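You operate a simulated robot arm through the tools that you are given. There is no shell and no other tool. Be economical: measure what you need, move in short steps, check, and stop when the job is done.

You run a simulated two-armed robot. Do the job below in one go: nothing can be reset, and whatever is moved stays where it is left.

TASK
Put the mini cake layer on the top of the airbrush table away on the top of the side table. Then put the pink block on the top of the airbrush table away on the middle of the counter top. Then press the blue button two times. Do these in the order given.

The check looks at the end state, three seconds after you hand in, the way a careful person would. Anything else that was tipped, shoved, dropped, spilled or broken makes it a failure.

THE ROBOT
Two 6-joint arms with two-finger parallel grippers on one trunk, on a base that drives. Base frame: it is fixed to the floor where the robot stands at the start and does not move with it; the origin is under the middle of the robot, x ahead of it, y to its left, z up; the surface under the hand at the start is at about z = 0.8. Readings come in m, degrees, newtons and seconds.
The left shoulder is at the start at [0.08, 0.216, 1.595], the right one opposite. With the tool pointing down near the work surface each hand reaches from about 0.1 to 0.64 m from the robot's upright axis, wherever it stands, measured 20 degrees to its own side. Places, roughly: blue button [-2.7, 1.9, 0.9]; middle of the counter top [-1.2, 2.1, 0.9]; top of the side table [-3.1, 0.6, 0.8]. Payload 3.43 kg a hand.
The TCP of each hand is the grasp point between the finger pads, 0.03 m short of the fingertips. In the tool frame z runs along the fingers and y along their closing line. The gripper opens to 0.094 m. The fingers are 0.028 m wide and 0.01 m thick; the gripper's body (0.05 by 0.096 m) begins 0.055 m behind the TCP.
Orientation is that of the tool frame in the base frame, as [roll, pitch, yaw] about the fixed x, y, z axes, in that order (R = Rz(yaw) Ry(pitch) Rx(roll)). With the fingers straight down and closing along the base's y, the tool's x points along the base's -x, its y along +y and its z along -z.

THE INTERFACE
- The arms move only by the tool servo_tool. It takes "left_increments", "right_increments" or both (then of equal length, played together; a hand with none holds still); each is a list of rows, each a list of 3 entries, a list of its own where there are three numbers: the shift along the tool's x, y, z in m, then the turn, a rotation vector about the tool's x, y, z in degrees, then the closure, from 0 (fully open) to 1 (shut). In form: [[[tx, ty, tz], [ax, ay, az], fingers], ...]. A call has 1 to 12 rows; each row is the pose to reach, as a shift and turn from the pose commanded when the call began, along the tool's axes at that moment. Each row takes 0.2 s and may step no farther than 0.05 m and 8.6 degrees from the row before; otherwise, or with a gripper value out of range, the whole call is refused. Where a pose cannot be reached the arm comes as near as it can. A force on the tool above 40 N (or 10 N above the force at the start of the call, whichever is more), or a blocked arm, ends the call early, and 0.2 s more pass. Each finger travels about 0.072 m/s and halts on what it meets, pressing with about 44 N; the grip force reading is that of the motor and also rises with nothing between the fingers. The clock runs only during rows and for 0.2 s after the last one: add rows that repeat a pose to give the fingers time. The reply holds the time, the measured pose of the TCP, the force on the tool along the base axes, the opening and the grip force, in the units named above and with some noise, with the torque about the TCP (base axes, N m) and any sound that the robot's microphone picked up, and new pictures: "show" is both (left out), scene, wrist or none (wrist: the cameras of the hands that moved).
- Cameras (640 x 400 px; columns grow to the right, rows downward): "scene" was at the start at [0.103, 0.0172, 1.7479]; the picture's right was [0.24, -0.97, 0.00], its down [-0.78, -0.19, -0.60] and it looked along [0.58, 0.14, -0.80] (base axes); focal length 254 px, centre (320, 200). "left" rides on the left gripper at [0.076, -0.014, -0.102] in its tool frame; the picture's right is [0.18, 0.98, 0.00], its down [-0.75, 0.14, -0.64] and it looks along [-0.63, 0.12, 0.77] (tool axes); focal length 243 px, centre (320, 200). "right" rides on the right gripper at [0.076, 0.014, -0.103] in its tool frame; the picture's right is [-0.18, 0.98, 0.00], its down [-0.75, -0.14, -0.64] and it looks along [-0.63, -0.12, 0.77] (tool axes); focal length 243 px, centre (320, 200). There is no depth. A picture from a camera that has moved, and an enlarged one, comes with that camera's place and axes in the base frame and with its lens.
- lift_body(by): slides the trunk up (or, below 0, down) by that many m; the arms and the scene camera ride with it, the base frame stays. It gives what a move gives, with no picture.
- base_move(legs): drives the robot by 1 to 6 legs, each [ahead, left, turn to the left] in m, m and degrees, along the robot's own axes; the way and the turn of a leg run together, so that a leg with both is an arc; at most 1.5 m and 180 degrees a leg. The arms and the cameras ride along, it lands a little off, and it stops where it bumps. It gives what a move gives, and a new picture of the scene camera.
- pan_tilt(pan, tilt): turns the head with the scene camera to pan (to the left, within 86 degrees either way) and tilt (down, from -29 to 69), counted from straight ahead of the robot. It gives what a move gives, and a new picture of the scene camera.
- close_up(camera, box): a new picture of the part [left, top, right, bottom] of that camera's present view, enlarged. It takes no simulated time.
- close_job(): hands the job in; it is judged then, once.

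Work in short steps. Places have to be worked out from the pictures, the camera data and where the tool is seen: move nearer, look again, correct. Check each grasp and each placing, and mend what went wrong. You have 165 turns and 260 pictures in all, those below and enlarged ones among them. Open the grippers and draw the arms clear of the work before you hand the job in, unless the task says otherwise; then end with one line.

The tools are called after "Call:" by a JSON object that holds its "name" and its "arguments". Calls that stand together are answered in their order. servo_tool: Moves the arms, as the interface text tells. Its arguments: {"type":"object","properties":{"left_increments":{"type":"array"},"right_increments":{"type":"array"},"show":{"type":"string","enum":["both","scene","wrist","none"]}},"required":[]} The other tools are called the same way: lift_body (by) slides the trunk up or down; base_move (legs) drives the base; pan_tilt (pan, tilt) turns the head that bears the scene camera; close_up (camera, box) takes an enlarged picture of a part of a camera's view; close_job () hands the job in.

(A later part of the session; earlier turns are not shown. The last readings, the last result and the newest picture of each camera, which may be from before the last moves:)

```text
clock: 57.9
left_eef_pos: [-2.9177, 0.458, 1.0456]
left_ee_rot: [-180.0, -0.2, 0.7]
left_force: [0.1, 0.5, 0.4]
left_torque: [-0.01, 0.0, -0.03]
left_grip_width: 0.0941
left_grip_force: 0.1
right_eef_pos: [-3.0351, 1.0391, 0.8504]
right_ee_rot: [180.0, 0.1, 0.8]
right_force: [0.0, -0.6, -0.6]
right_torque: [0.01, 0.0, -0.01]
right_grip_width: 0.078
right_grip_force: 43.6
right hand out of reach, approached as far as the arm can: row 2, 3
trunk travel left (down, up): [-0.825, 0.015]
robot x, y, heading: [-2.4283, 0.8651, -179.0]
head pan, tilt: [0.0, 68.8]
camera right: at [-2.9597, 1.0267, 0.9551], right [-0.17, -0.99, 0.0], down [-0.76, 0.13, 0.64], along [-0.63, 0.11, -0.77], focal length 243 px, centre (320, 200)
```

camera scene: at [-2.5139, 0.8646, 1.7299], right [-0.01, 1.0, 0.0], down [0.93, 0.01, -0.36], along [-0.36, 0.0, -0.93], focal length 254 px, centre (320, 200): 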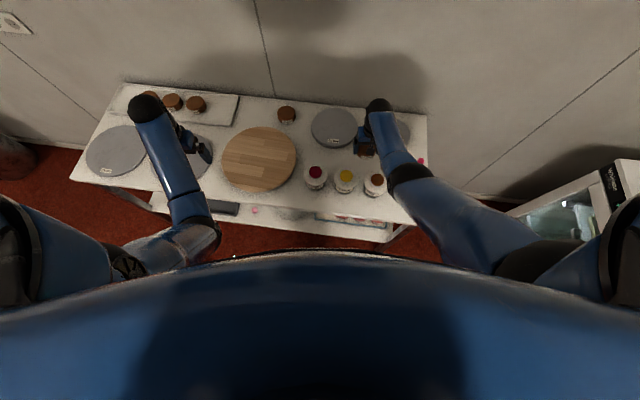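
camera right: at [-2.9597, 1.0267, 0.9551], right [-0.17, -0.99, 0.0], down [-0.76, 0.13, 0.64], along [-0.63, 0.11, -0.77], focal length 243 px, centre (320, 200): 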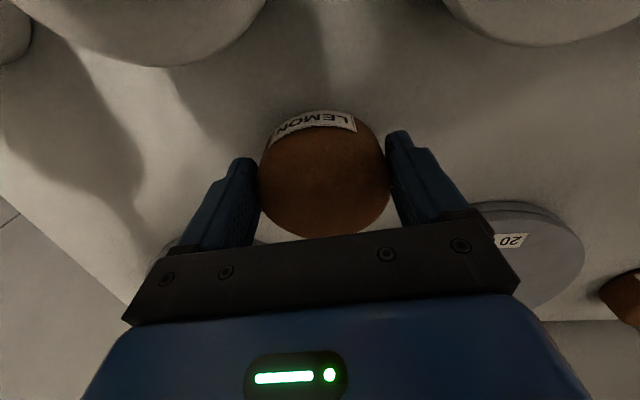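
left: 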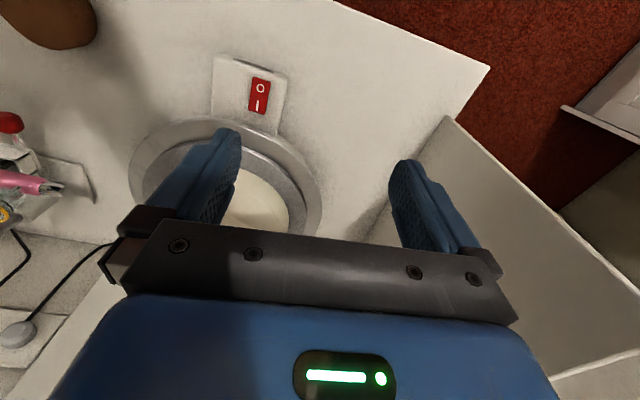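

At the arm's reach limit; I use the trunk to lower the rest.

Call:
{"name": "lift_body", "arguments": {"by": -0.013}}

```text
clock: 58.5
left_eef_pos: [-2.9174, 0.4567, 1.0322]
left_ee_rot: [179.9, 0.1, 0.8]
left_force: [-0.2, -0.4, -1.1]
left_torque: [0.02, 0.01, -0.02]
left_grip_width: 0.0939
left_grip_force: 0.1
right_eef_pos: [-3.0356, 1.0385, 0.8391]
right_ee_rot: [180.0, 0.0, 0.8]
right_force: [1.8, 0.2, 1.8]
right_torque: [0.0, 0.05, -0.04]
right_grip_width: 0.0782
right_grip_force: 43.8
trunk travel left (down, up): [-0.812, 0.028]
robot x, y, heading: [-2.428, 0.8667, -179.5]
head pan, tilt: [0.0, 68.8]
```

Call:
{"name": "lift_body", "arguments": {"by": -0.004}}

```text
clock: 59.0
left_eef_pos: [-2.9152, 0.4573, 1.0302]
left_ee_rot: [180.0, 0.1, 0.8]
left_force: [0.2, -0.1, -0.3]
left_torque: [-0.04, -0.02, -0.03]
left_grip_width: 0.0941
left_grip_force: 0.0
right_eef_pos: [-3.036, 1.0392, 0.8377]
right_ee_rot: [180.0, 0.4, 0.8]
right_force: [3.3, 2.3, 28.1]
right_torque: [0.02, -0.29, -0.02]
right_grip_width: 0.0778
right_grip_force: 43.8
trunk travel left (down, up): [-0.808, 0.032]
robot x, y, heading: [-2.4295, 0.8685, -179.3]
head pan, tilt: [0.0, 68.8]
```

Contact (28 N upward): the layer is on the table. I open the fingers and raise straight up.

Call:
{"name": "servo_tool", "arguments": {"right_increments": [[[0, 0, 0], [0, 0, 0], 0.0], [[0, 0, 0], [0, 0, 0], 0.0], [[0, 0, 0], [0, 0, 0], 0.0]], "show": "wrist"}}

Call:
{"name": "lift_body", "arguments": {"by": 0.03}}

Call:
{"name": "servo_tool", "arguments": {"right_increments": [[[0, 0, -0.03], [0, 0, 0], 0.0], [[0, 0, -0.07], [0, 0, 0], 0.0], [[0, 0, -0.11], [0, 0, 0], 0.0], [[0, 0, -0.15], [0, 0, 0], 0.0], [[0, 0, -0.2], [0, 0, 0], 0.0]], "show": "both"}}

```text
clock: 59.8
left_eef_pos: [-2.9174, 0.4569, 1.0296]
left_ee_rot: [180.0, 0.0, 0.8]
left_force: [0.0, 0.0, 0.1]
left_torque: [-0.03, -0.04, -0.03]
left_grip_width: 0.0942
left_grip_force: 0.0
right_eef_pos: [-3.036, 1.0385, 0.8349]
right_ee_rot: [180.0, 0.0, 0.8]
right_force: [-0.4, 0.1, 1.1]
right_torque: [0.01, 0.0, -0.01]
right_grip_width: 0.0941
right_grip_force: 0.1
trunk travel left (down, up): [-0.808, 0.032]
robot x, y, heading: [-2.4288, 0.8639, -179.4]
head pan, tilt: [0.0, 68.8]
camera right: at [-2.9589, 1.0266, 0.9383], right [-0.17, -0.99, 0.0], down [-0.76, 0.13, 0.64], along [-0.63, 0.11, -0.77], focal length 243 px, centre (320, 200)
```

right: 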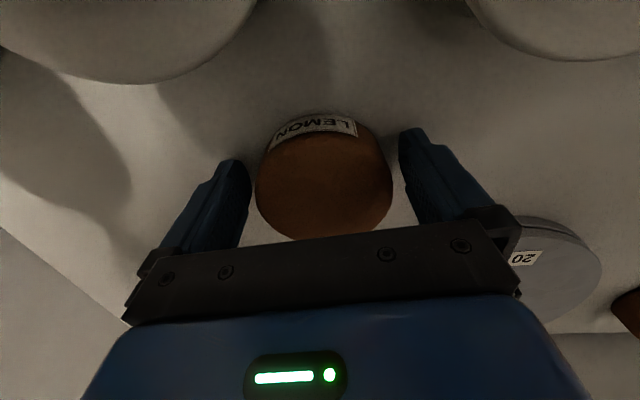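

```text
clock: 60.6
left_eef_pos: [-2.9173, 0.4552, 1.0597]
left_ee_rot: [179.9, -0.1, 0.8]
left_force: [0.8, -0.3, -0.3]
left_torque: [-0.04, 0.01, 0.03]
left_grip_width: 0.094
left_grip_force: 0.0
right_eef_pos: [-3.0359, 1.0382, 0.8646]
right_ee_rot: [179.9, 0.0, 0.8]
right_force: [-0.8, 0.9, 0.3]
right_torque: [0.0, 0.02, -0.02]
right_grip_width: 0.094
right_grip_force: 0.2
trunk travel left (down, up): [-0.838, 0.002]
robot x, y, heading: [-2.4295, 0.869, -179.4]
head pan, tilt: [0.0, 68.8]
```

```text
clock: 61.8
left_eef_pos: [-2.9165, 0.4576, 1.0589]
left_ee_rot: [179.9, 0.0, 0.8]
left_force: [1.2, 0.1, -0.3]
left_torque: [-0.01, 0.05, -0.02]
left_grip_width: 0.0941
left_grip_force: 0.1
right_eef_pos: [-3.0356, 1.0356, 1.0634]
right_ee_rot: [180.0, 0.1, 0.7]
right_force: [1.1, 0.6, -0.4]
right_torque: [0.0, 0.03, 0.03]
right_grip_width: 0.094
right_grip_force: 0.1
trunk travel left (down, up): [-0.838, 0.002]
robot x, y, heading: [-2.4288, 0.8633, -179.2]
head pan, tilt: [0.0, 68.8]
camera scene: at [-2.5124, 0.8643, 1.7429], right [-0.01, 1.0, 0.0], down [0.93, 0.01, -0.36], along [-0.36, 0.0, -0.93], focal length 254 px, centre (320, 200)
camera right: at [-2.9589, 1.0237, 1.1667], right [-0.17, -0.99, 0.0], down [-0.76, 0.13, 0.64], along [-0.63, 0.11, -0.77], focal length 243 px, centre (320, 200)
```

scene: 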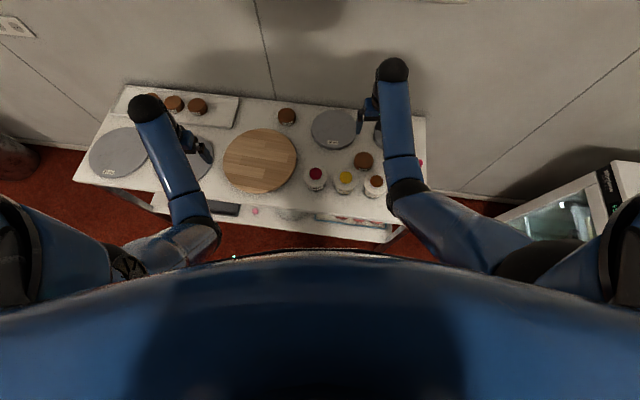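
right: 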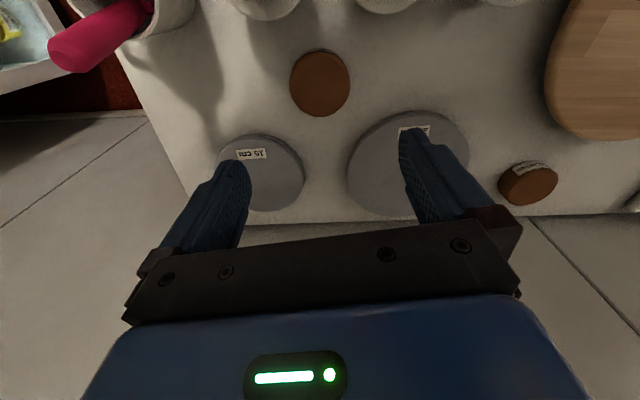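

The layer stands free on the side table. Now I back off, go to the aisle again, and on the way look at the counter (on my right) at x ≈ -1.2.

Call:
{"name": "base_move", "arguments": {"legs": [[-0.4, 0, 0], [0, -0.43, 0.6], [-0.8, 0, 0]]}}

Call:
{"name": "pan_tilt", "arguments": {"pan": -75, "tilt": 30}}

```text
clock: 70.3
left_eef_pos: [-1.7191, 0.891, 1.0581]
left_ee_rot: [-180.0, -0.2, 1.4]
left_force: [0.1, -0.1, -1.1]
left_torque: [0.02, 0.01, -0.01]
left_grip_width: 0.0941
left_grip_force: 0.0
right_eef_pos: [-1.8453, 1.4695, 1.0607]
right_ee_rot: [180.0, -0.1, 1.4]
right_force: [-0.8, -0.2, -0.5]
right_torque: [0.0, -0.02, -0.02]
right_grip_width: 0.094
right_grip_force: 0.2
trunk travel left (down, up): [-0.838, 0.002]
robot x, y, heading: [-1.2333, 1.3046, -178.9]
head pan, tilt: [0.0, 68.8]
camera scene: at [-1.3205, 1.3023, 1.7427], right [-0.02, 1.0, 0.0], down [0.93, 0.02, -0.36], along [-0.36, -0.01, -0.93], focal length 254 px, centre (320, 200)
```

scene: 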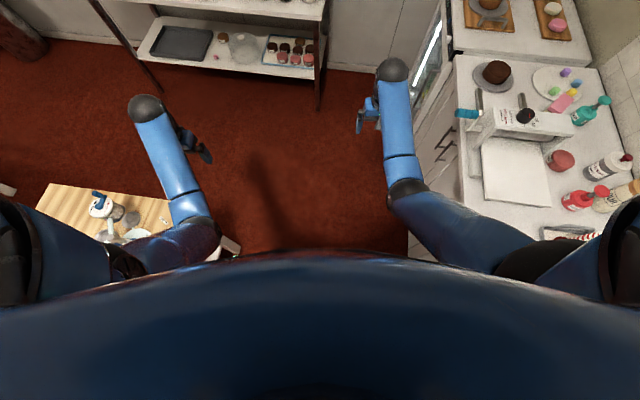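

```text
clock: 71.8
left_eef_pos: [-1.7174, 0.8892, 1.0592]
left_ee_rot: [-180.0, -0.1, 1.4]
left_force: [0.2, -0.2, 0.2]
left_torque: [0.03, -0.01, -0.02]
left_grip_width: 0.0939
left_grip_force: 0.0
right_eef_pos: [-1.8427, 1.4681, 1.0625]
right_ee_rot: [180.0, 0.0, 1.4]
right_force: [-0.1, -0.5, 0.7]
right_torque: [0.0, 0.01, -0.02]
right_grip_width: 0.0938
right_grip_force: 0.2
trunk travel left (down, up): [-0.838, 0.002]
robot x, y, heading: [-1.2366, 1.3041, -178.8]
head pan, tilt: [-75.0, 30.0]
camera scene: at [-1.288, 1.3905, 1.7943], right [0.96, 0.28, 0.0], down [0.14, -0.48, -0.87], along [-0.24, 0.83, -0.5], focal length 254 px, centre (320, 200)
```

scene: 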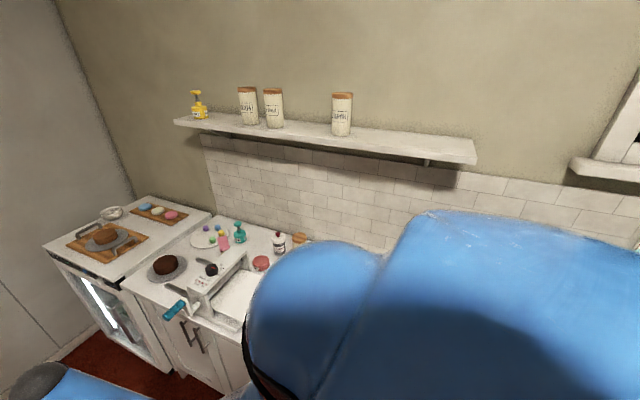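

Shoulder blocks the view; I'll look at the counter later. I back along the aisle to x ≈ 0.2 and turn left to face -y, beside the airbrush table.

Call:
{"name": "base_move", "arguments": {"legs": [[0, 0, -1.1], [-1.4, 0, 0], [0, 0, 90]]}}

Call:
{"name": "pan_tilt", "arguments": {"pan": 30, "tilt": 50}}

```text
clock: 79.3
left_eef_pos: [-0.3317, 0.9043, 1.059]
left_ee_rot: [179.9, -0.1, 1.0]
left_force: [-0.1, 0.0, 0.0]
left_torque: [0.03, 0.01, -0.01]
left_grip_width: 0.0939
left_grip_force: 0.0
right_eef_pos: [-0.4539, 1.4837, 1.062]
right_ee_rot: [-179.9, 0.0, 1.0]
right_force: [-1.2, 0.0, 0.5]
right_torque: [0.0, 0.0, -0.01]
right_grip_width: 0.0941
right_grip_force: 0.0
trunk travel left (down, up): [-0.838, 0.002]
robot x, y, heading: [0.1541, 1.317, -179.1]
head pan, tilt: [-75.0, 30.0]
stopped in leg 3: the robot was blocked; the commanded pose is now the measured one
camera scene: at [0.1017, 1.4012, 1.7944], right [0.96, 0.28, 0.0], down [0.14, -0.48, -0.87], along [-0.24, 0.83, -0.5], focal length 254 px, centre (320, 200)
```

scene: 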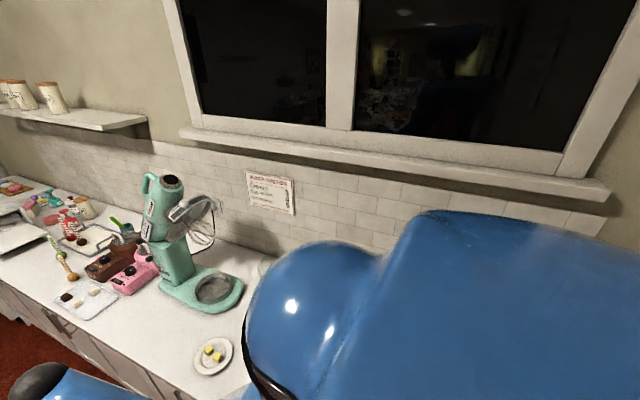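

```text
clock: 81.1
left_eef_pos: [-0.3326, 0.9052, 1.0597]
left_ee_rot: [-180.0, 0.0, 1.0]
left_force: [0.1, -0.5, -0.4]
left_torque: [0.03, 0.03, 0.01]
left_grip_width: 0.0938
left_grip_force: 0.0
right_eef_pos: [-0.4535, 1.4853, 1.0622]
right_ee_rot: [180.0, 0.0, 1.0]
right_force: [-0.2, 0.5, 0.6]
right_torque: [0.03, 0.0, 0.0]
right_grip_width: 0.094
right_grip_force: 0.1
trunk travel left (down, up): [-0.838, 0.002]
robot x, y, heading: [0.1537, 1.3167, -178.9]
head pan, tilt: [30.0, 50.0]
camera scene: at [0.06, 1.2753, 1.7648], right [-0.51, 0.86, 0.0], down [0.66, 0.39, -0.64], along [-0.55, -0.33, -0.77], focal length 254 px, centre (320, 200)
```

scene: 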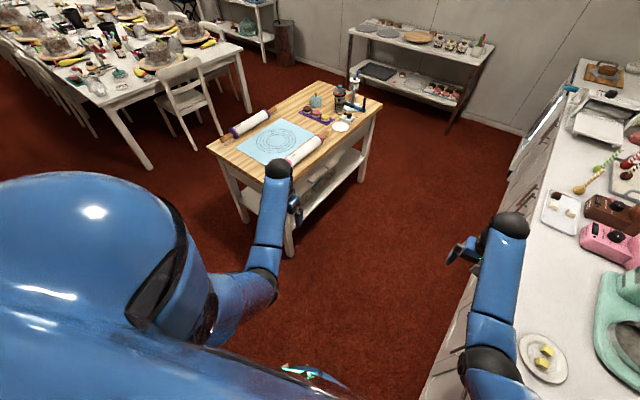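

The turn was blocked: the counter is slanted by ~8°, its front is at y ≈ 1.5 here, close to my side. I raise both hands by 0.14 (panel top is 1.10), then slide left 0.25 and turn.

Call:
{"name": "servo_tool", "arguments": {"left_increments": [[[0, 0, -0.05], [0, 0, 0], 0], [[0, 0, -0.1], [0, 0, 0], 0], [[0, 0, -0.14], [0, 0, 0], 0]], "right_increments": [[[0.04, 0, -0.03], [0, 0, 0], 0], [[0.08, 0, -0.06], [0, 0, 0], 0], [[0.12, 0, -0.08], [0, 0, 0], 0]], "show": "none"}}

Call:
{"name": "base_move", "arguments": {"legs": [[0, 0.25, 0], [0, 0, 45]]}}

```text
clock: 81.9
left_eef_pos: [-0.3824, 0.8794, 1.1041]
left_ee_rot: [179.9, 0.0, 1.0]
left_force: [-0.1, -0.2, 0.6]
left_torque: [0.03, 0.02, -0.01]
left_grip_width: 0.0939
left_grip_force: 0.1
left hand out of reach, approached as far as the arm can: row 1, 2, 3
right_eef_pos: [-0.3777, 1.4872, 1.0705]
right_ee_rot: [-180.0, 0.1, 1.1]
right_force: [-0.2, -0.1, -0.3]
right_torque: [0.01, 0.03, -0.02]
right_grip_width: 0.0939
right_grip_force: 0.0
right hand out of reach, approached as far as the arm can: row 1, 2, 3
trunk travel left (down, up): [-0.838, 0.002]
robot x, y, heading: [0.159, 1.3167, -179.2]
head pan, tilt: [30.0, 50.0]
```

```text
clock: 85.8
left_eef_pos: [0.1046, 0.3709, 1.1042]
left_ee_rot: [180.0, 0.0, 47.2]
left_force: [0.5, -0.1, -0.1]
left_torque: [0.01, 0.0, 0.02]
left_grip_width: 0.0943
left_grip_force: 0.0
right_eef_pos: [-0.3321, 0.7943, 1.0713]
right_ee_rot: [180.0, 0.2, 47.3]
right_force: [-0.1, 0.2, 0.0]
right_torque: [0.0, 0.0, 0.01]
right_grip_width: 0.0937
right_grip_force: 0.0
trunk travel left (down, up): [-0.838, 0.002]
robot x, y, heading: [0.1572, 1.0634, -132.6]
head pan, tilt: [30.0, 50.0]
camera scene: at [0.1227, 0.9647, 1.7649], right [-0.98, 0.22, 0.0], down [0.17, 0.75, -0.64], along [-0.14, -0.63, -0.77], focal length 254 px, centre (320, 200)
```

scene: 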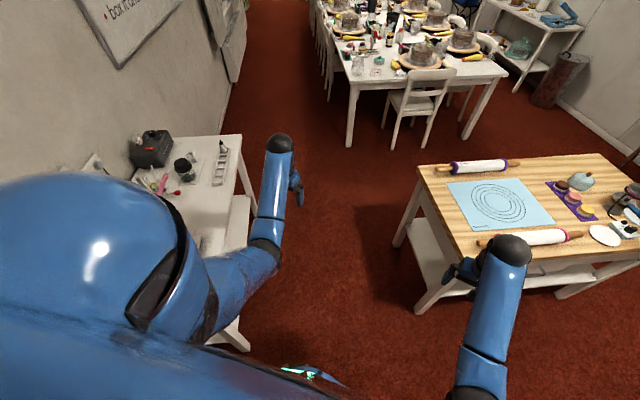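

The left hand would sweep over the panel at the present height. I retract both hands toward the body first, then shift back a bit and finish the turn.

Call:
{"name": "servo_tool", "arguments": {"left_increments": [[[0.04, 0.0, 0.03], [0, 0, 0], 0], [[0.08, 0.0, 0.06], [0, 0, 0], 0], [[0.12, 0, 0.09], [0, 0, 0], 0], [[0.16, 0, 0.11], [0, 0, 0], 0], [[0.2, 0, 0.11], [0, 0, 0], 0], [[0.2, 0, 0.11], [0, 0, 0], 0]], "right_increments": [[[0.04, 0, 0.03], [0, 0, 0], 0], [[0.08, 0, 0.06], [0, 0, 0], 0], [[0.12, 0, 0.07], [0, 0, 0], 0], [[0.16, 0, 0.07], [0, 0, 0], 0], [[0.18, 0, 0.07], [0, 0, 0], 0], [[0.18, 0, 0.07], [0, 0, 0], 0]], "show": "none"}}

Call:
{"name": "base_move", "arguments": {"legs": [[-0.06, -0.055, 0], [0, 0, 42.6]]}}

Call:
{"name": "pan_tilt", "arguments": {"pan": 45, "tilt": 45}}

```text
clock: 87.2
left_eef_pos: [0.2413, 0.5183, 0.9971]
left_ee_rot: [179.9, 0.1, 47.3]
left_force: [0.5, -0.6, -1.3]
left_torque: [0.03, 0.0, 0.02]
left_grip_width: 0.0939
left_grip_force: 0.0
right_eef_pos: [-0.2102, 0.9261, 0.9998]
right_ee_rot: [-180.0, 0.1, 47.3]
right_force: [-0.3, 0.3, 0.5]
right_torque: [0.0, -0.02, -0.01]
right_grip_width: 0.0939
right_grip_force: 0.0
trunk travel left (down, up): [-0.838, 0.002]
robot x, y, heading: [0.1615, 1.0644, -132.6]
head pan, tilt: [30.0, 50.0]
```

```text
clock: 90.2
left_eef_pos: [0.583, 0.7931, 0.9974]
left_ee_rot: [179.9, 0.0, 88.9]
left_force: [-0.7, 0.2, 0.8]
left_torque: [0.0, -0.01, 0.01]
left_grip_width: 0.0942
left_grip_force: 0.1
right_eef_pos: [-0.0257, 0.7955, 0.9997]
right_ee_rot: [180.0, 0.1, 89.0]
right_force: [-0.4, -0.6, -0.5]
right_torque: [0.01, -0.01, 0.02]
right_grip_width: 0.094
right_grip_force: 0.2
trunk travel left (down, up): [-0.838, 0.002]
robot x, y, heading: [0.1619, 1.1443, -90.9]
head pan, tilt: [30.0, 50.0]
camera scene: at [0.1974, 1.0452, 1.7648], right [-0.87, -0.48, 0.0], down [-0.37, 0.67, -0.64], along [0.31, -0.56, -0.77], focal length 254 px, centre (320, 200)
```

scene: 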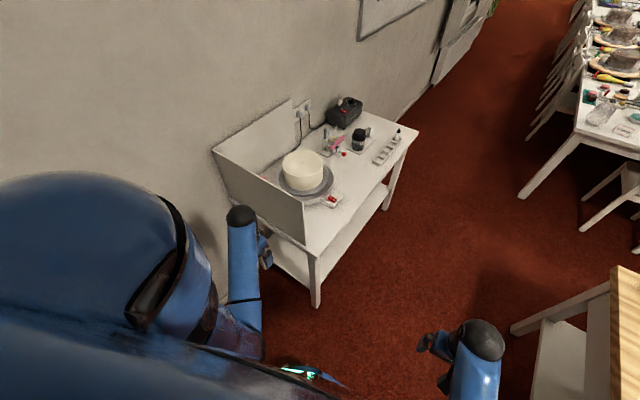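

```text
clock: 91.0
left_eef_pos: [0.5827, 0.7927, 0.9973]
left_ee_rot: [179.9, 0.0, 88.9]
left_force: [-0.8, -0.4, -0.1]
left_torque: [-0.02, -0.02, 0.0]
left_grip_width: 0.0939
left_grip_force: 0.2
right_eef_pos: [-0.0255, 0.797, 1.0002]
right_ee_rot: [-180.0, 0.0, 89.0]
right_force: [-0.1, 0.3, -0.3]
right_torque: [-0.01, 0.03, -0.01]
right_grip_width: 0.094
right_grip_force: 0.0
trunk travel left (down, up): [-0.838, 0.002]
robot x, y, heading: [0.1587, 1.1462, -90.9]
head pan, tilt: [45.0, 45.0]
camera scene: at [0.2171, 1.0543, 1.7717], right [-0.72, -0.69, 0.0], down [-0.49, 0.51, -0.71], along [0.49, -0.51, -0.71], focal length 254 px, centre (320, 200)
```

scene: 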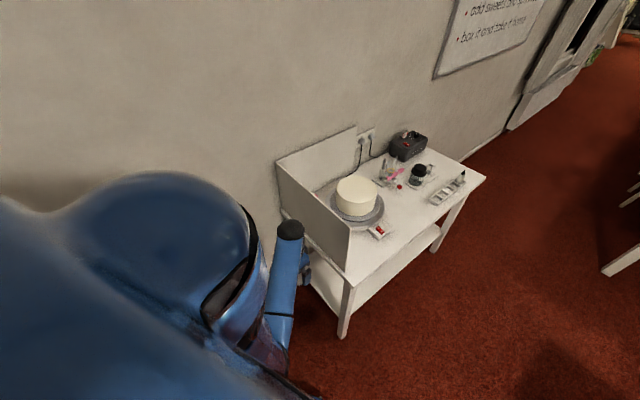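

I see the panel from [0.51, 0.60] to [0.96, 0.54]. I slide left 0.48 to x ≈ 0.64 at y ≈ 1.14 and look down past the panel.

Call:
{"name": "base_move", "arguments": {"legs": [[0, 0, 0.9], [0, 0.48, 0]]}}

Call:
{"name": "pan_tilt", "arguments": {"pan": 15, "tilt": 55}}

```text
clock: 93.7
left_eef_pos: [0.9752, 0.8018, 0.9956]
left_ee_rot: [-179.3, -0.1, 89.4]
left_force: [-22.3, -8.7, 7.1]
left_torque: [0.49, -1.92, -0.86]
left_grip_width: 0.0813
left_grip_force: 0.0
right_eef_pos: [0.3728, 0.7941, 1.0007]
right_ee_rot: [179.9, 0.2, 90.0]
right_force: [0.5, 0.5, -0.6]
right_torque: [0.0, 0.02, -0.01]
right_grip_width: 0.0939
right_grip_force: 0.0
trunk travel left (down, up): [-0.838, 0.002]
robot x, y, heading: [0.5517, 1.1414, -90.1]
head pan, tilt: [45.0, 45.0]
stopped in leg 2: the force on the tool passed its limit at 135 N (the readings are from after the stop); the commanded pose is now the measured one
camera scene: at [0.6096, 1.0564, 1.7721], right [-0.71, -0.71, 0.0], down [-0.5, 0.5, -0.71], along [0.5, -0.5, -0.71], focal length 254 px, centre (320, 200)
```

scene: 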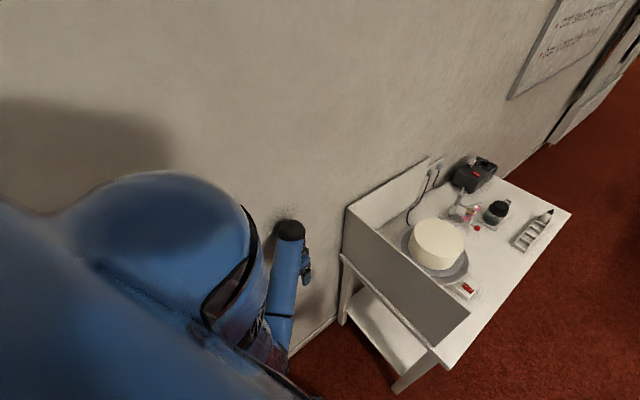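

```text
clock: 94.7
left_eef_pos: [0.9753, 0.8021, 0.9972]
left_ee_rot: [-179.6, -0.6, 89.9]
left_force: [-22.4, -5.7, -0.6]
left_torque: [0.37, -1.45, -0.64]
left_grip_width: 0.0816
left_grip_force: 0.0
right_eef_pos: [0.3716, 0.7919, 0.9985]
right_ee_rot: [179.9, 0.1, 90.1]
right_force: [0.3, 0.1, -0.4]
right_torque: [-0.01, -0.01, 0.02]
right_grip_width: 0.094
right_grip_force: 0.0
trunk travel left (down, up): [-0.838, 0.002]
robot x, y, heading: [0.5536, 1.1419, -89.8]
head pan, tilt: [15.0, 55.0]
camera scene: at [0.5677, 1.0416, 1.7582], right [-0.97, -0.26, 0.0], down [-0.21, 0.79, -0.57], along [0.15, -0.55, -0.82], focal length 254 px, centre (320, 200)
```

scene: 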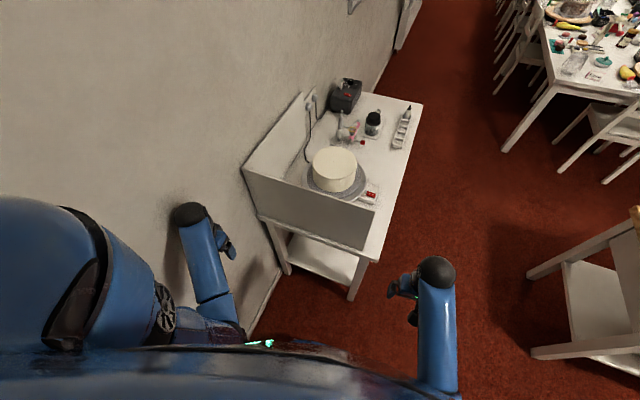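

The left hand pressed against the wall (x ≈ 1.03), nothing else there. I draw it inward.

Call:
{"name": "servo_tool", "arguments": {"left_increments": [[[0, -0.03, 0], [0, 0, 0], 0], [[0, -0.07, 0], [0, 0, 0], 0], [[0, -0.11, 0], [0, 0, 0], 0], [[0, -0.15, 0], [0, 0, 0], 0], [[0, -0.15, 0], [0, 0, 0], 0]], "show": "both"}}

```text
clock: 95.9
left_eef_pos: [0.8309, 0.8041, 0.9995]
left_ee_rot: [-179.3, -0.4, 89.9]
left_force: [0.4, 0.5, -0.1]
left_torque: [-0.02, 0.01, 0.01]
left_grip_width: 0.0939
left_grip_force: 0.0
right_eef_pos: [0.376, 0.7928, 1.001]
right_ee_rot: [-179.9, 0.3, 90.2]
right_force: [1.3, -0.3, 0.0]
right_torque: [-0.02, -0.01, 0.04]
right_grip_width: 0.0941
right_grip_force: 0.1
trunk travel left (down, up): [-0.838, 0.002]
robot x, y, heading: [0.5536, 1.1401, -90.1]
head pan, tilt: [15.0, 55.0]
camera scene: at [0.5757, 1.044, 1.7584], right [-0.97, -0.26, 0.0], down [-0.21, 0.79, -0.57], along [0.15, -0.55, -0.82], focal length 254 px, centre (320, 200)
camera left: at [0.8181, 0.8791, 1.1019], right [0.98, 0.18, -0.01], down [0.15, -0.76, 0.64], along [0.11, -0.63, -0.77], focal length 243 px, centre (320, 200)
```

scene: 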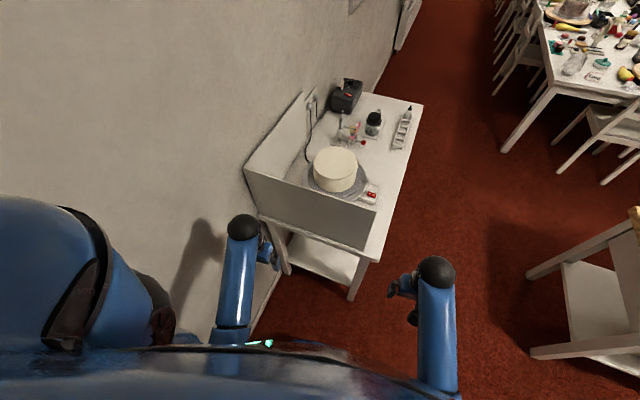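
left: 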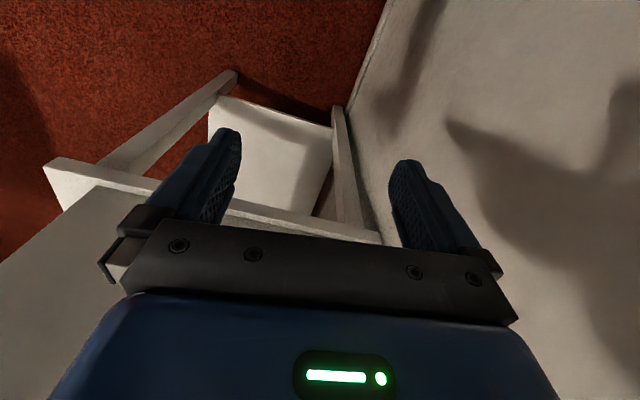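

I test how high the left hand can go here while moving a little ahead, tilting the fingers outward by 25°, before crossing the panel.

Call:
{"name": "servo_tool", "arguments": {"left_increments": [[[0, 0, -0.04], [0, -6, 0], 0], [[-0.01, 0, -0.08], [0, -12, 0], 0], [[-0.02, 0, -0.12], [0, -18, 0], 0], [[-0.03, 0, -0.16], [0, -25, 0], 0], [[-0.03, 0, -0.2], [0, -25, 0], 0], [[-0.03, 0, -0.2], [0, -25, 0], 0]], "show": "both"}}

```text
clock: 97.3
left_eef_pos: [0.8323, 0.7636, 1.1708]
left_ee_rot: [-179.2, 24.7, 90.2]
left_force: [0.3, 0.9, -0.3]
left_torque: [-0.01, -0.03, 0.03]
left_grip_width: 0.0939
left_grip_force: 0.1
left hand out of reach, approached as far as the arm can: row 5, 6
right_eef_pos: [0.3748, 0.7906, 1.0001]
right_ee_rot: [-180.0, 0.3, 90.0]
right_force: [-0.3, 0.7, -1.2]
right_torque: [-0.01, -0.02, 0.0]
right_grip_width: 0.0941
right_grip_force: 0.1
trunk travel left (down, up): [-0.838, 0.002]
robot x, y, heading: [0.5569, 1.1454, -90.0]
head pan, tilt: [15.0, 55.0]
camera scene: at [0.5749, 1.0436, 1.7583], right [-0.97, -0.26, 0.0], down [-0.21, 0.79, -0.57], along [0.15, -0.55, -0.82], focal length 254 px, centre (320, 200)
camera left: at [0.8185, 0.8755, 1.2317], right [0.98, 0.17, -0.09], down [0.15, -0.42, 0.9], along [0.11, -0.89, -0.44], focal length 243 px, centre (320, 200)
```

scene: 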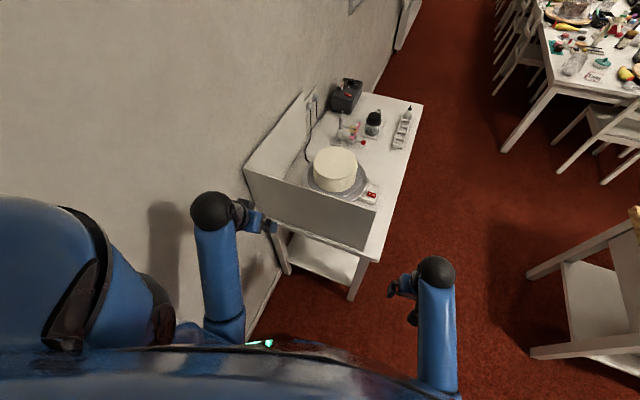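
left: 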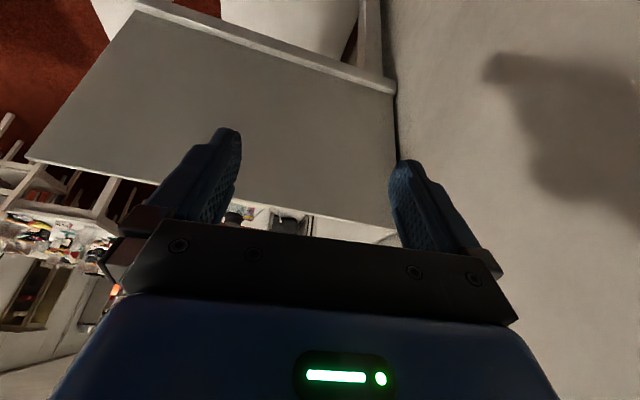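

Tilted, the hand is at z 1.17 with the tips above the panel. I carry it over the panel to about [0.89, 0.41, 1.20] to look down at the block.

Call:
{"name": "servo_tool", "arguments": {"left_increments": [[[-0.045, 0.0, 0.0], [0, 0, 0], 0], [[-0.085, 0.01, 0.02], [0, 0, 0], 0], [[-0.125, 0.02, 0.035], [0, 0, 0], 0], [[-0.165, 0.03, 0.05], [0, 0, 0], 0], [[-0.205, 0.04, 0.07], [0, 0, 0], 0], [[-0.25, 0.05, 0.085], [0, 0, 0], 0], [[-0.29, 0.06, 0.1], [0, 0, 0], 0], [[-0.33, 0.06, 0.12], [0, 0, 0], 0]], "show": "both"}}

```text
clock: 99.1
left_eef_pos: [0.8903, 0.4113, 1.1951]
left_ee_rot: [-179.4, 24.4, 90.2]
left_force: [-0.1, -0.4, -0.1]
left_torque: [0.01, 0.02, 0.03]
left_grip_width: 0.0942
left_grip_force: 0.0
left hand out of reach, approached as far as the arm can: row 1, 2
right_eef_pos: [0.3754, 0.7918, 0.9992]
right_ee_rot: [-179.9, 0.2, 90.1]
right_force: [0.6, -0.5, 0.8]
right_torque: [0.01, -0.04, 0.03]
right_grip_width: 0.0943
right_grip_force: 0.1
trunk travel left (down, up): [-0.838, 0.002]
robot x, y, heading: [0.5583, 1.1429, -89.7]
head pan, tilt: [15.0, 55.0]
camera scene: at [0.5743, 1.0412, 1.7582], right [-0.97, -0.26, 0.0], down [-0.21, 0.79, -0.57], along [0.15, -0.55, -0.82], focal length 254 px, centre (320, 200)
camera left: at [0.8768, 0.5226, 1.2574], right [0.98, 0.17, -0.09], down [0.15, -0.42, 0.9], along [0.11, -0.89, -0.44], focal length 243 px, centre (320, 200)
```

scene: 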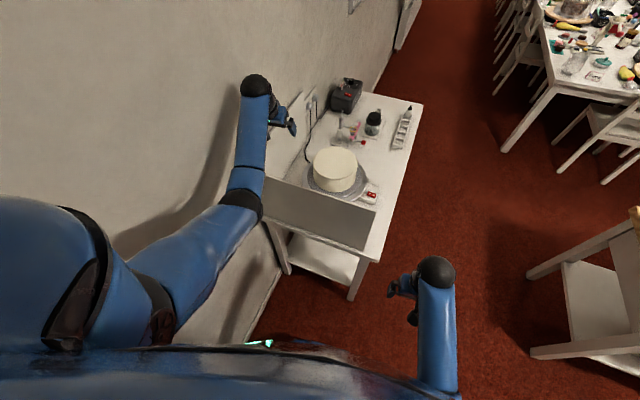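
left: 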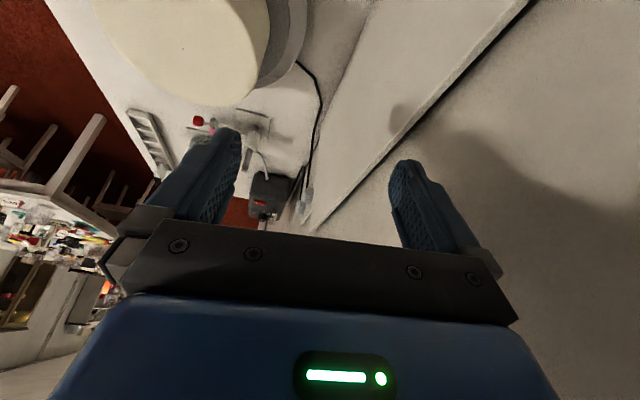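

Reach is good here. I straighten the tool to vertical so the wrist camera looks down at the block.

Call:
{"name": "servo_tool", "arguments": {"left_increments": [[[0, 0, 0], [0, 8, 0], 0], [[0, 0, 0], [0, 16, 0], 0], [[0, 0, 0], [0, 24.4, 0], 0], [[0, 0, 0], [0, 24.4, 0], 0]], "show": "both"}}

```text
clock: 100.1
left_eef_pos: [0.8901, 0.4129, 1.198]
left_ee_rot: [-179.4, 0.1, 89.8]
left_force: [0.1, -1.4, 0.4]
left_torque: [-0.01, 0.0, 0.0]
left_grip_width: 0.0941
left_grip_force: 0.1
right_eef_pos: [0.3768, 0.7932, 0.9998]
right_ee_rot: [179.9, 0.2, 90.2]
right_force: [-0.3, -1.1, 0.3]
right_torque: [0.03, 0.0, 0.01]
right_grip_width: 0.0942
right_grip_force: 0.0
trunk travel left (down, up): [-0.838, 0.002]
robot x, y, heading: [0.5534, 1.1423, -90.1]
head pan, tilt: [15.0, 55.0]
camera scene: at [0.5748, 1.0442, 1.7584], right [-0.97, -0.26, 0.0], down [-0.21, 0.79, -0.57], along [0.15, -0.55, -0.82], focal length 254 px, centre (320, 200)
camera left: at [0.8786, 0.4899, 1.2993], right [0.98, 0.18, -0.01], down [0.15, -0.75, 0.64], along [0.11, -0.63, -0.77], focal length 243 px, centre (320, 200)
```

scene: 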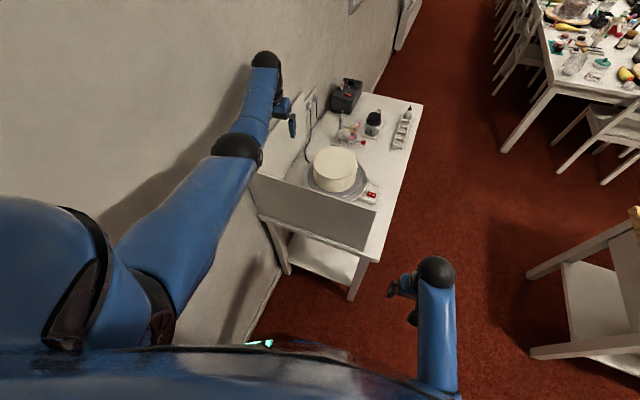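
left: 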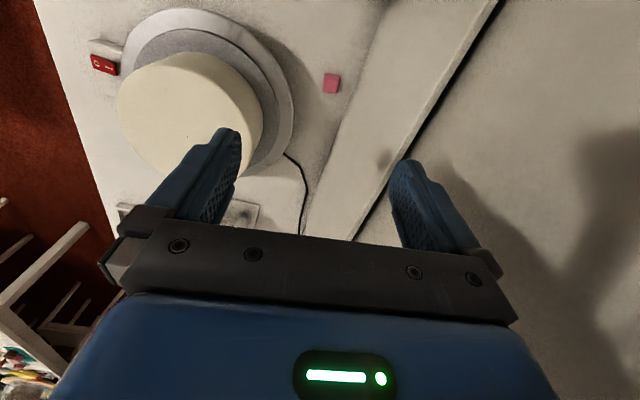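

Now the pink block is in view. I zoom in.

Call:
{"name": "close_up", "arguments": {"camera": "left", "box": [260, 30, 420, 130]}}

```text
4.00 times, centred on (340, 80) of left
camera zoom: at [0.8786, 0.4899, 1.2993], right [0.98, 0.18, -0.01], down [0.15, -0.75, 0.64], along [0.11, -0.63, -0.77], focal length 970 px, centre (240, 680)
```

zoom: 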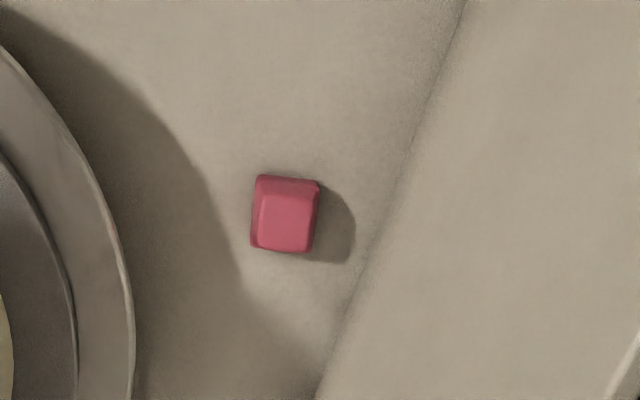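

Block centre ≈ [0.916, 0.372], about 3 cm; the back panel is at x ≈ 0.965 there, so the fingers must close along y with the hand's camera side toward -x. At height I first move the hand to -x by 0.1, then yaw it by 86°.

Call:
{"name": "servo_tool", "arguments": {"left_increments": [[[0, -0.05, 0], [0, 0, 0], 0], [[0, -0.1, 0], [0, 0, -8], 0], [[0, -0.1, 0], [0, 0, -16], 0], [[0, -0.1, 0], [0, 0, -24], 0], [[0, -0.1, 0], [0, 0, -32], 0], [[0, -0.1, 0], [0, 0, -40], 0], [[0, -0.1, 0], [0, 0, -48], 0], [[0, -0.1, 0], [0, 0, -56], 0], [[0, -0.1, 0], [0, 0, -64], 0], [[0, -0.1, 0], [0, 0, -72], 0], [[0, -0.1, 0], [0, 0, -80], 0], [[0, -0.1, 0], [0, 0, -86], 0]], "show": "both"}}

```text
clock: 102.7
left_eef_pos: [0.7914, 0.4125, 1.1982]
left_ee_rot: [-179.6, -0.6, 175.9]
left_force: [-0.7, -0.7, -0.5]
left_torque: [-0.02, 0.0, 0.01]
left_grip_width: 0.0937
left_grip_force: 0.1
right_eef_pos: [0.3763, 0.7927, 1.001]
right_ee_rot: [179.9, 0.1, 90.1]
right_force: [-0.2, 0.4, 1.2]
right_torque: [-0.01, 0.01, -0.02]
right_grip_width: 0.094
right_grip_force: 0.0
trunk travel left (down, up): [-0.838, 0.002]
robot x, y, heading: [0.5557, 1.1417, -89.8]
head pan, tilt: [15.0, 55.0]
camera scene: at [0.5745, 1.0433, 1.7583], right [-0.97, -0.26, 0.0], down [-0.21, 0.79, -0.57], along [0.15, -0.55, -0.82], focal length 254 px, centre (320, 200)
camera left: at [0.7164, 0.4035, 1.3014], right [-0.12, 0.99, 0.0], down [0.77, 0.09, 0.63], along [0.63, 0.07, -0.77], focal length 243 px, centre (320, 200)
```

scene: 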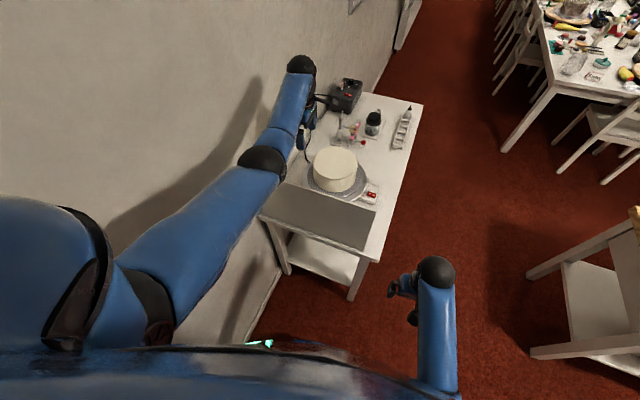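
left: 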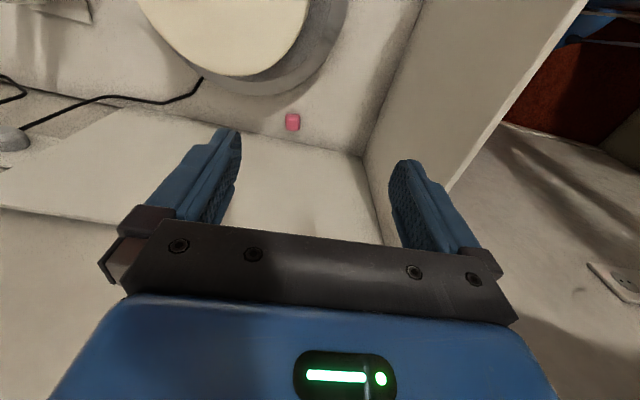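

Second estimate agrees: [0.913, 0.367]. I bring the base closer (0.17 ahead, 0.08 left), with the hand high above the panels.

Call:
{"name": "base_move", "arguments": {"legs": [[0.08, 0.08, 0], [0.09, 0, 0]]}}

```text
clock: 104.7
left_eef_pos: [0.8739, 0.2437, 1.1976]
left_ee_rot: [-179.8, -0.5, 176.1]
left_force: [-0.5, -0.3, -0.5]
left_torque: [0.02, 0.0, -0.02]
left_grip_width: 0.0942
left_grip_force: 0.1
right_eef_pos: [0.4568, 0.628, 1.0003]
right_ee_rot: [179.6, -0.7, 91.3]
right_force: [-0.8, 0.0, 0.0]
right_torque: [-0.01, 0.02, 0.02]
right_grip_width: 0.0937
right_grip_force: 0.1
trunk travel left (down, up): [-0.838, 0.002]
robot x, y, heading: [0.6345, 0.9734, -89.7]
head pan, tilt: [15.0, 55.0]
stopped in leg 2: the force on the tool passed its limit at 112 N (the readings are from after the stop); the commanded pose is now the measured one
camera scene: at [0.6538, 0.8735, 1.7583], right [-0.97, -0.26, 0.0], down [-0.21, 0.79, -0.57], along [0.15, -0.55, -0.82], focal length 254 px, centre (320, 200)
```

scene: 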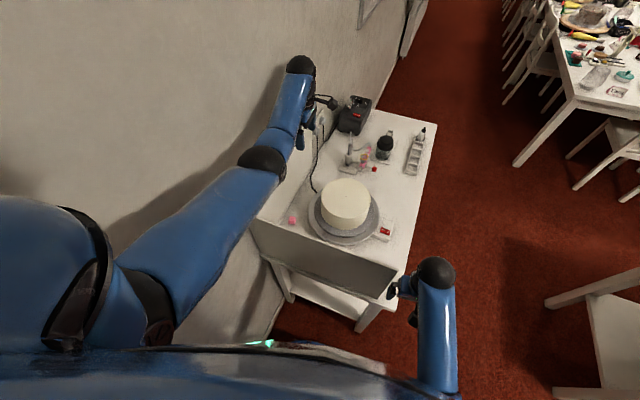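

The right hand touched the panel's front end. The block is still at [0.915, 0.373] so nothing moved visibly. I pull the right hand back away and inspect.

Call:
{"name": "servo_tool", "arguments": {"right_increments": [[[0.02, -0.03, 0], [0, 0, 0], 0], [[0.04, -0.07, 0], [0, 0, 0], 0], [[0.06, -0.11, 0], [0, 0, 0], 0], [[0.08, -0.13, 0], [0, 0, 0], 0]], "show": "both"}}

Call:
{"name": "close_up", "arguments": {"camera": "scene", "box": [240, 90, 450, 340]}}

```text
clock: 105.7
left_eef_pos: [0.8776, 0.2425, 1.1974]
left_ee_rot: [-179.8, -0.6, 176.1]
left_force: [0.2, 0.4, -0.8]
left_torque: [0.03, -0.01, -0.02]
left_grip_width: 0.0942
left_grip_force: 0.0
right_eef_pos: [0.3293, 0.7022, 1.0009]
right_ee_rot: [179.8, -0.8, 91.3]
right_force: [1.4, -0.5, -0.1]
right_torque: [0.03, -0.01, 0.01]
right_grip_width: 0.094
right_grip_force: 0.0
trunk travel left (down, up): [-0.838, 0.002]
robot x, y, heading: [0.634, 0.9751, -89.8]
head pan, tilt: [15.0, 55.0]
camera scene: at [0.6571, 0.8714, 1.7582], right [-0.96, -0.26, 0.0], down [-0.22, 0.79, -0.57], along [0.15, -0.55, -0.82], focal length 254 px, centre (320, 200)
camera right: at [0.3408, 0.777, 1.1056], right [0.99, -0.16, 0.0], down [-0.12, -0.77, 0.63], along [-0.1, -0.62, -0.78], focal length 243 px, centre (320, 200)
```

scene: 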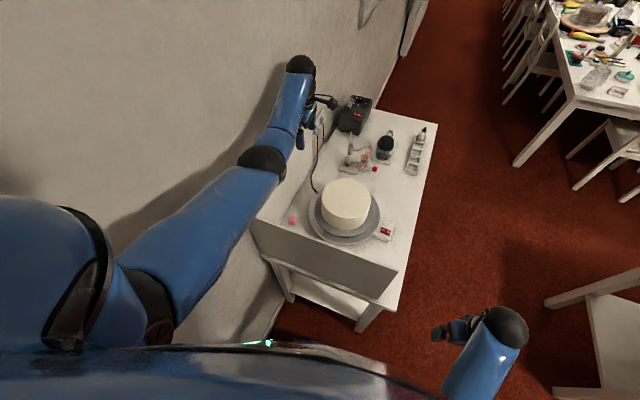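
right: 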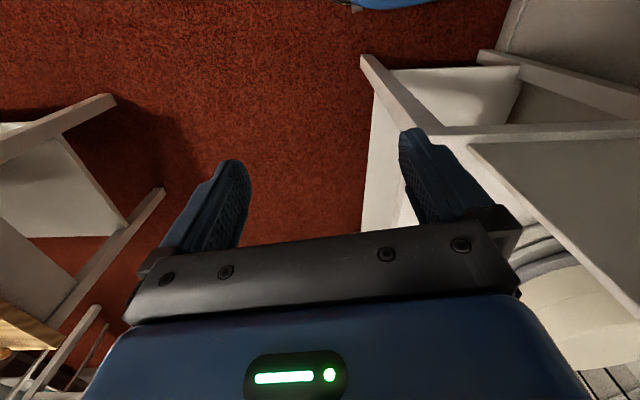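

```text
1.60 times, centred on (345, 215) of scene
camera zoom: at [0.6571, 0.8714, 1.7582], right [-0.96, -0.26, 0.0], down [-0.22, 0.79, -0.57], along [0.15, -0.55, -0.82], focal length 406 px, centre (280, 176)
```

zoom: 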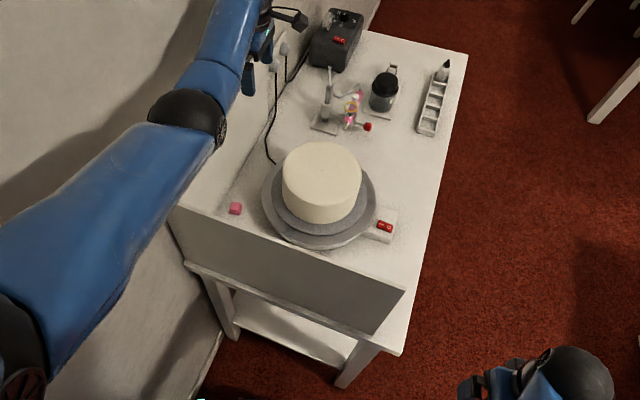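

Everything still stands. Now I bring the left hand above the block at [0.912, 0.369], with a 5° lean of the wrist away from the back panel, descending to z ≈ 1.05.

Call:
{"name": "servo_tool", "arguments": {"left_increments": [[[-0.01, 0.04, 0], [0, 0, 0], 0], [[-0.02, 0.085, 0], [0, -3, 0], 0], [[-0.035, 0.127, 0], [0, -5, 0], 0], [[-0.035, 0.127, 0.04], [0, -5, 0], 0], [[-0.035, 0.127, 0.08], [0, -5, 0], 0], [[-0.035, 0.127, 0.12], [0, -5, 0], 0], [[-0.035, 0.127, 0.15], [0, -5, 0], 0], [[-0.035, 0.127, 0.15], [0, -5, 0], 0]], "show": "both"}}

```text
clock: 107.5
left_eef_pos: [0.9165, 0.3691, 1.0475]
left_ee_rot: [-179.6, 4.4, 176.0]
left_force: [0.6, 0.7, 0.1]
left_torque: [-0.03, 0.0, -0.03]
left_grip_width: 0.0937
left_grip_force: 0.1
left hand out of reach, approached as far as the arm can: row 2, 3, 4
right_eef_pos: [0.3286, 0.7037, 1.0003]
right_ee_rot: [179.8, -0.8, 91.3]
right_force: [-1.0, 0.5, 0.0]
right_torque: [0.0, -0.01, -0.02]
right_grip_width: 0.094
right_grip_force: 0.1
trunk travel left (down, up): [-0.838, 0.002]
robot x, y, heading: [0.6408, 0.976, -89.4]
head pan, tilt: [15.0, 55.0]
camera scene: at [0.6557, 0.8744, 1.7584], right [-0.96, -0.26, 0.0], down [-0.21, 0.79, -0.57], along [0.15, -0.55, -0.82], focal length 254 px, centre (320, 200)
camera left: at [0.832, 0.3605, 1.1433], right [-0.12, 0.99, -0.02], down [0.71, 0.1, 0.7], along [0.69, 0.07, -0.72], focal length 243 px, centre (320, 200)
```

scene: 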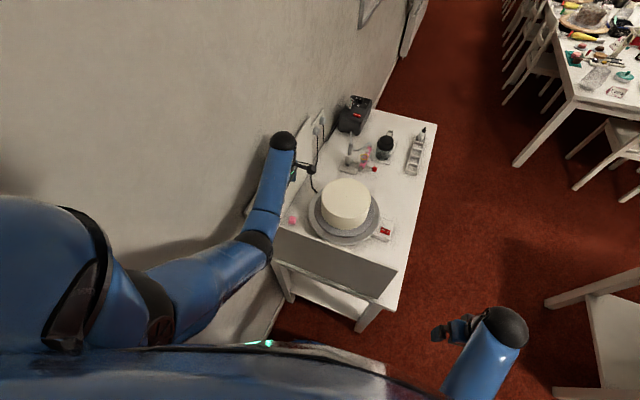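
left: 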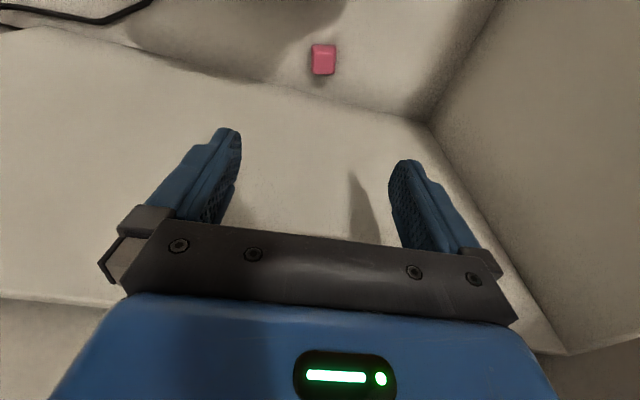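

The block is at [0.914, 0.3675] seen from here; hand almost exactly above. I go straight down to z ≈ 0.90 in base vertical and check.

Call:
{"name": "servo_tool", "arguments": {"left_increments": [[[0.006, -0.0015, 0.04], [0, 0, 0], 0], [[0.009, -0.0015, 0.08], [0, 0, 0], 0], [[0.012, -0.0015, 0.115], [0, 0, 0], 0], [[0.015, -0.0015, 0.147], [0, 0, 0], 0], [[0.015, -0.0015, 0.147], [0, 0, 0], 0]], "show": "both"}}

```text
clock: 108.7
left_eef_pos: [0.9145, 0.3647, 0.8972]
left_ee_rot: [-179.7, 4.4, 176.2]
left_force: [-1.2, -0.5, 0.5]
left_torque: [0.02, 0.01, 0.0]
left_grip_width: 0.0941
left_grip_force: 0.0
right_eef_pos: [0.3283, 0.7024, 1.0005]
right_ee_rot: [179.8, -0.8, 91.2]
right_force: [1.5, -1.0, -0.1]
right_torque: [0.0, 0.0, 0.01]
right_grip_width: 0.0942
right_grip_force: 0.1
trunk travel left (down, up): [-0.838, 0.002]
robot x, y, heading: [0.6381, 0.9736, -89.6]
head pan, tilt: [15.0, 55.0]
camera scene: at [0.6559, 0.8735, 1.7583], right [-0.96, -0.26, 0.0], down [-0.21, 0.79, -0.57], along [0.15, -0.55, -0.82], focal length 254 px, centre (320, 200)
camera left: at [0.8299, 0.3558, 0.9939], right [-0.12, 0.99, -0.02], down [0.71, 0.1, 0.7], along [0.69, 0.07, -0.72], focal length 243 px, centre (320, 200)
```

scene: 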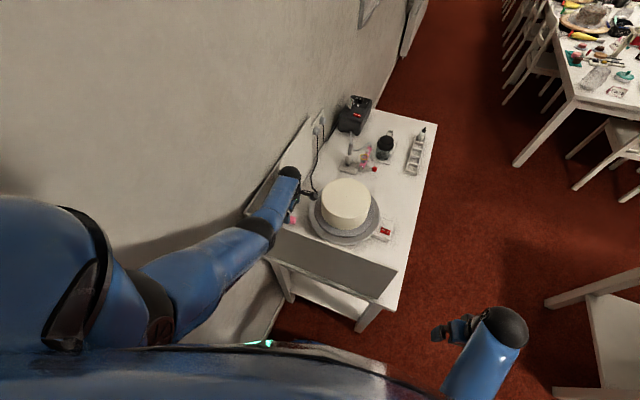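
left: 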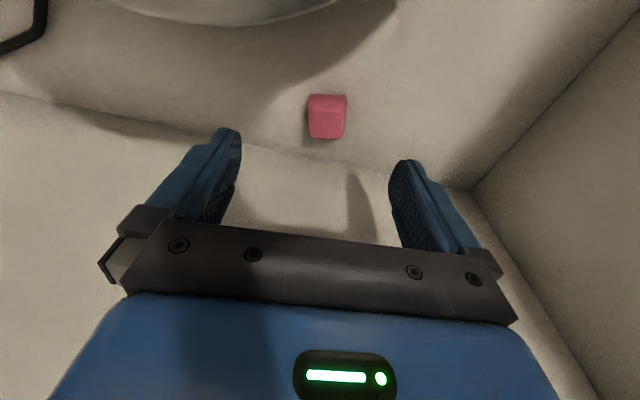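

Small correction (x -4 mm, y +3 mm) and descend to z ≈ 0.835.

Call:
{"name": "servo_tool", "arguments": {"left_increments": [[[0.006, 0.003, 0.02], [0, 0, 0], 0], [[0.008, 0.003, 0.04], [0, 0, 0], 0], [[0.0095, 0.003, 0.055], [0, 0, 0], 0], [[0.0095, 0.003, 0.061], [0, 0, 0], 0], [[0.0095, 0.003, 0.061], [0, 0, 0], 0]], "show": "both"}}

```text
clock: 109.9
left_eef_pos: [0.906, 0.3812, 0.8478]
left_ee_rot: [-179.8, 4.3, 176.2]
left_force: [0.0, 0.7, -0.4]
left_torque: [0.0, 0.0, 0.02]
left_grip_width: 0.0939
left_grip_force: 0.1
left hand out of reach, approached as far as the arm can: row 2, 3, 4, 5
right_eef_pos: [0.3267, 0.7029, 0.9999]
right_ee_rot: [179.7, -0.8, 91.2]
right_force: [0.9, 0.1, -0.9]
right_torque: [-0.01, 0.0, 0.01]
right_grip_width: 0.0939
right_grip_force: 0.1
trunk travel left (down, up): [-0.838, 0.002]
robot x, y, heading: [0.636, 0.973, -89.8]
head pan, tilt: [15.0, 55.0]
camera scene: at [0.656, 0.8731, 1.7583], right [-0.96, -0.26, 0.0], down [-0.21, 0.79, -0.57], along [0.15, -0.55, -0.82], focal length 254 px, centre (320, 200)
camera left: at [0.8224, 0.3731, 0.9444], right [-0.12, 0.99, -0.02], down [0.71, 0.1, 0.7], along [0.69, 0.07, -0.72], focal length 243 px, centre (320, 200)
```

scene: 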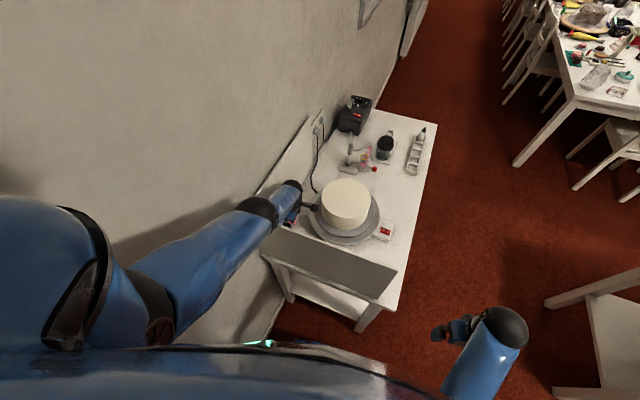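
left: 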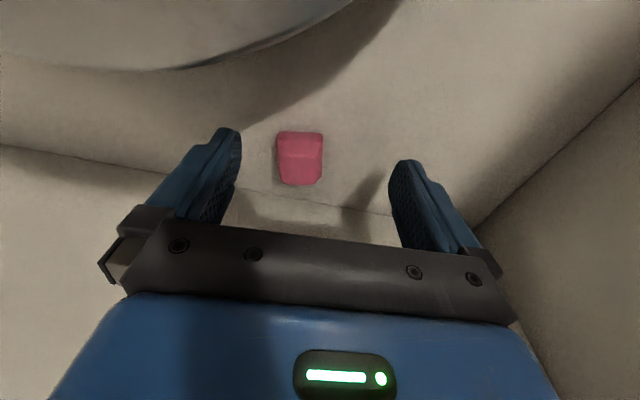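

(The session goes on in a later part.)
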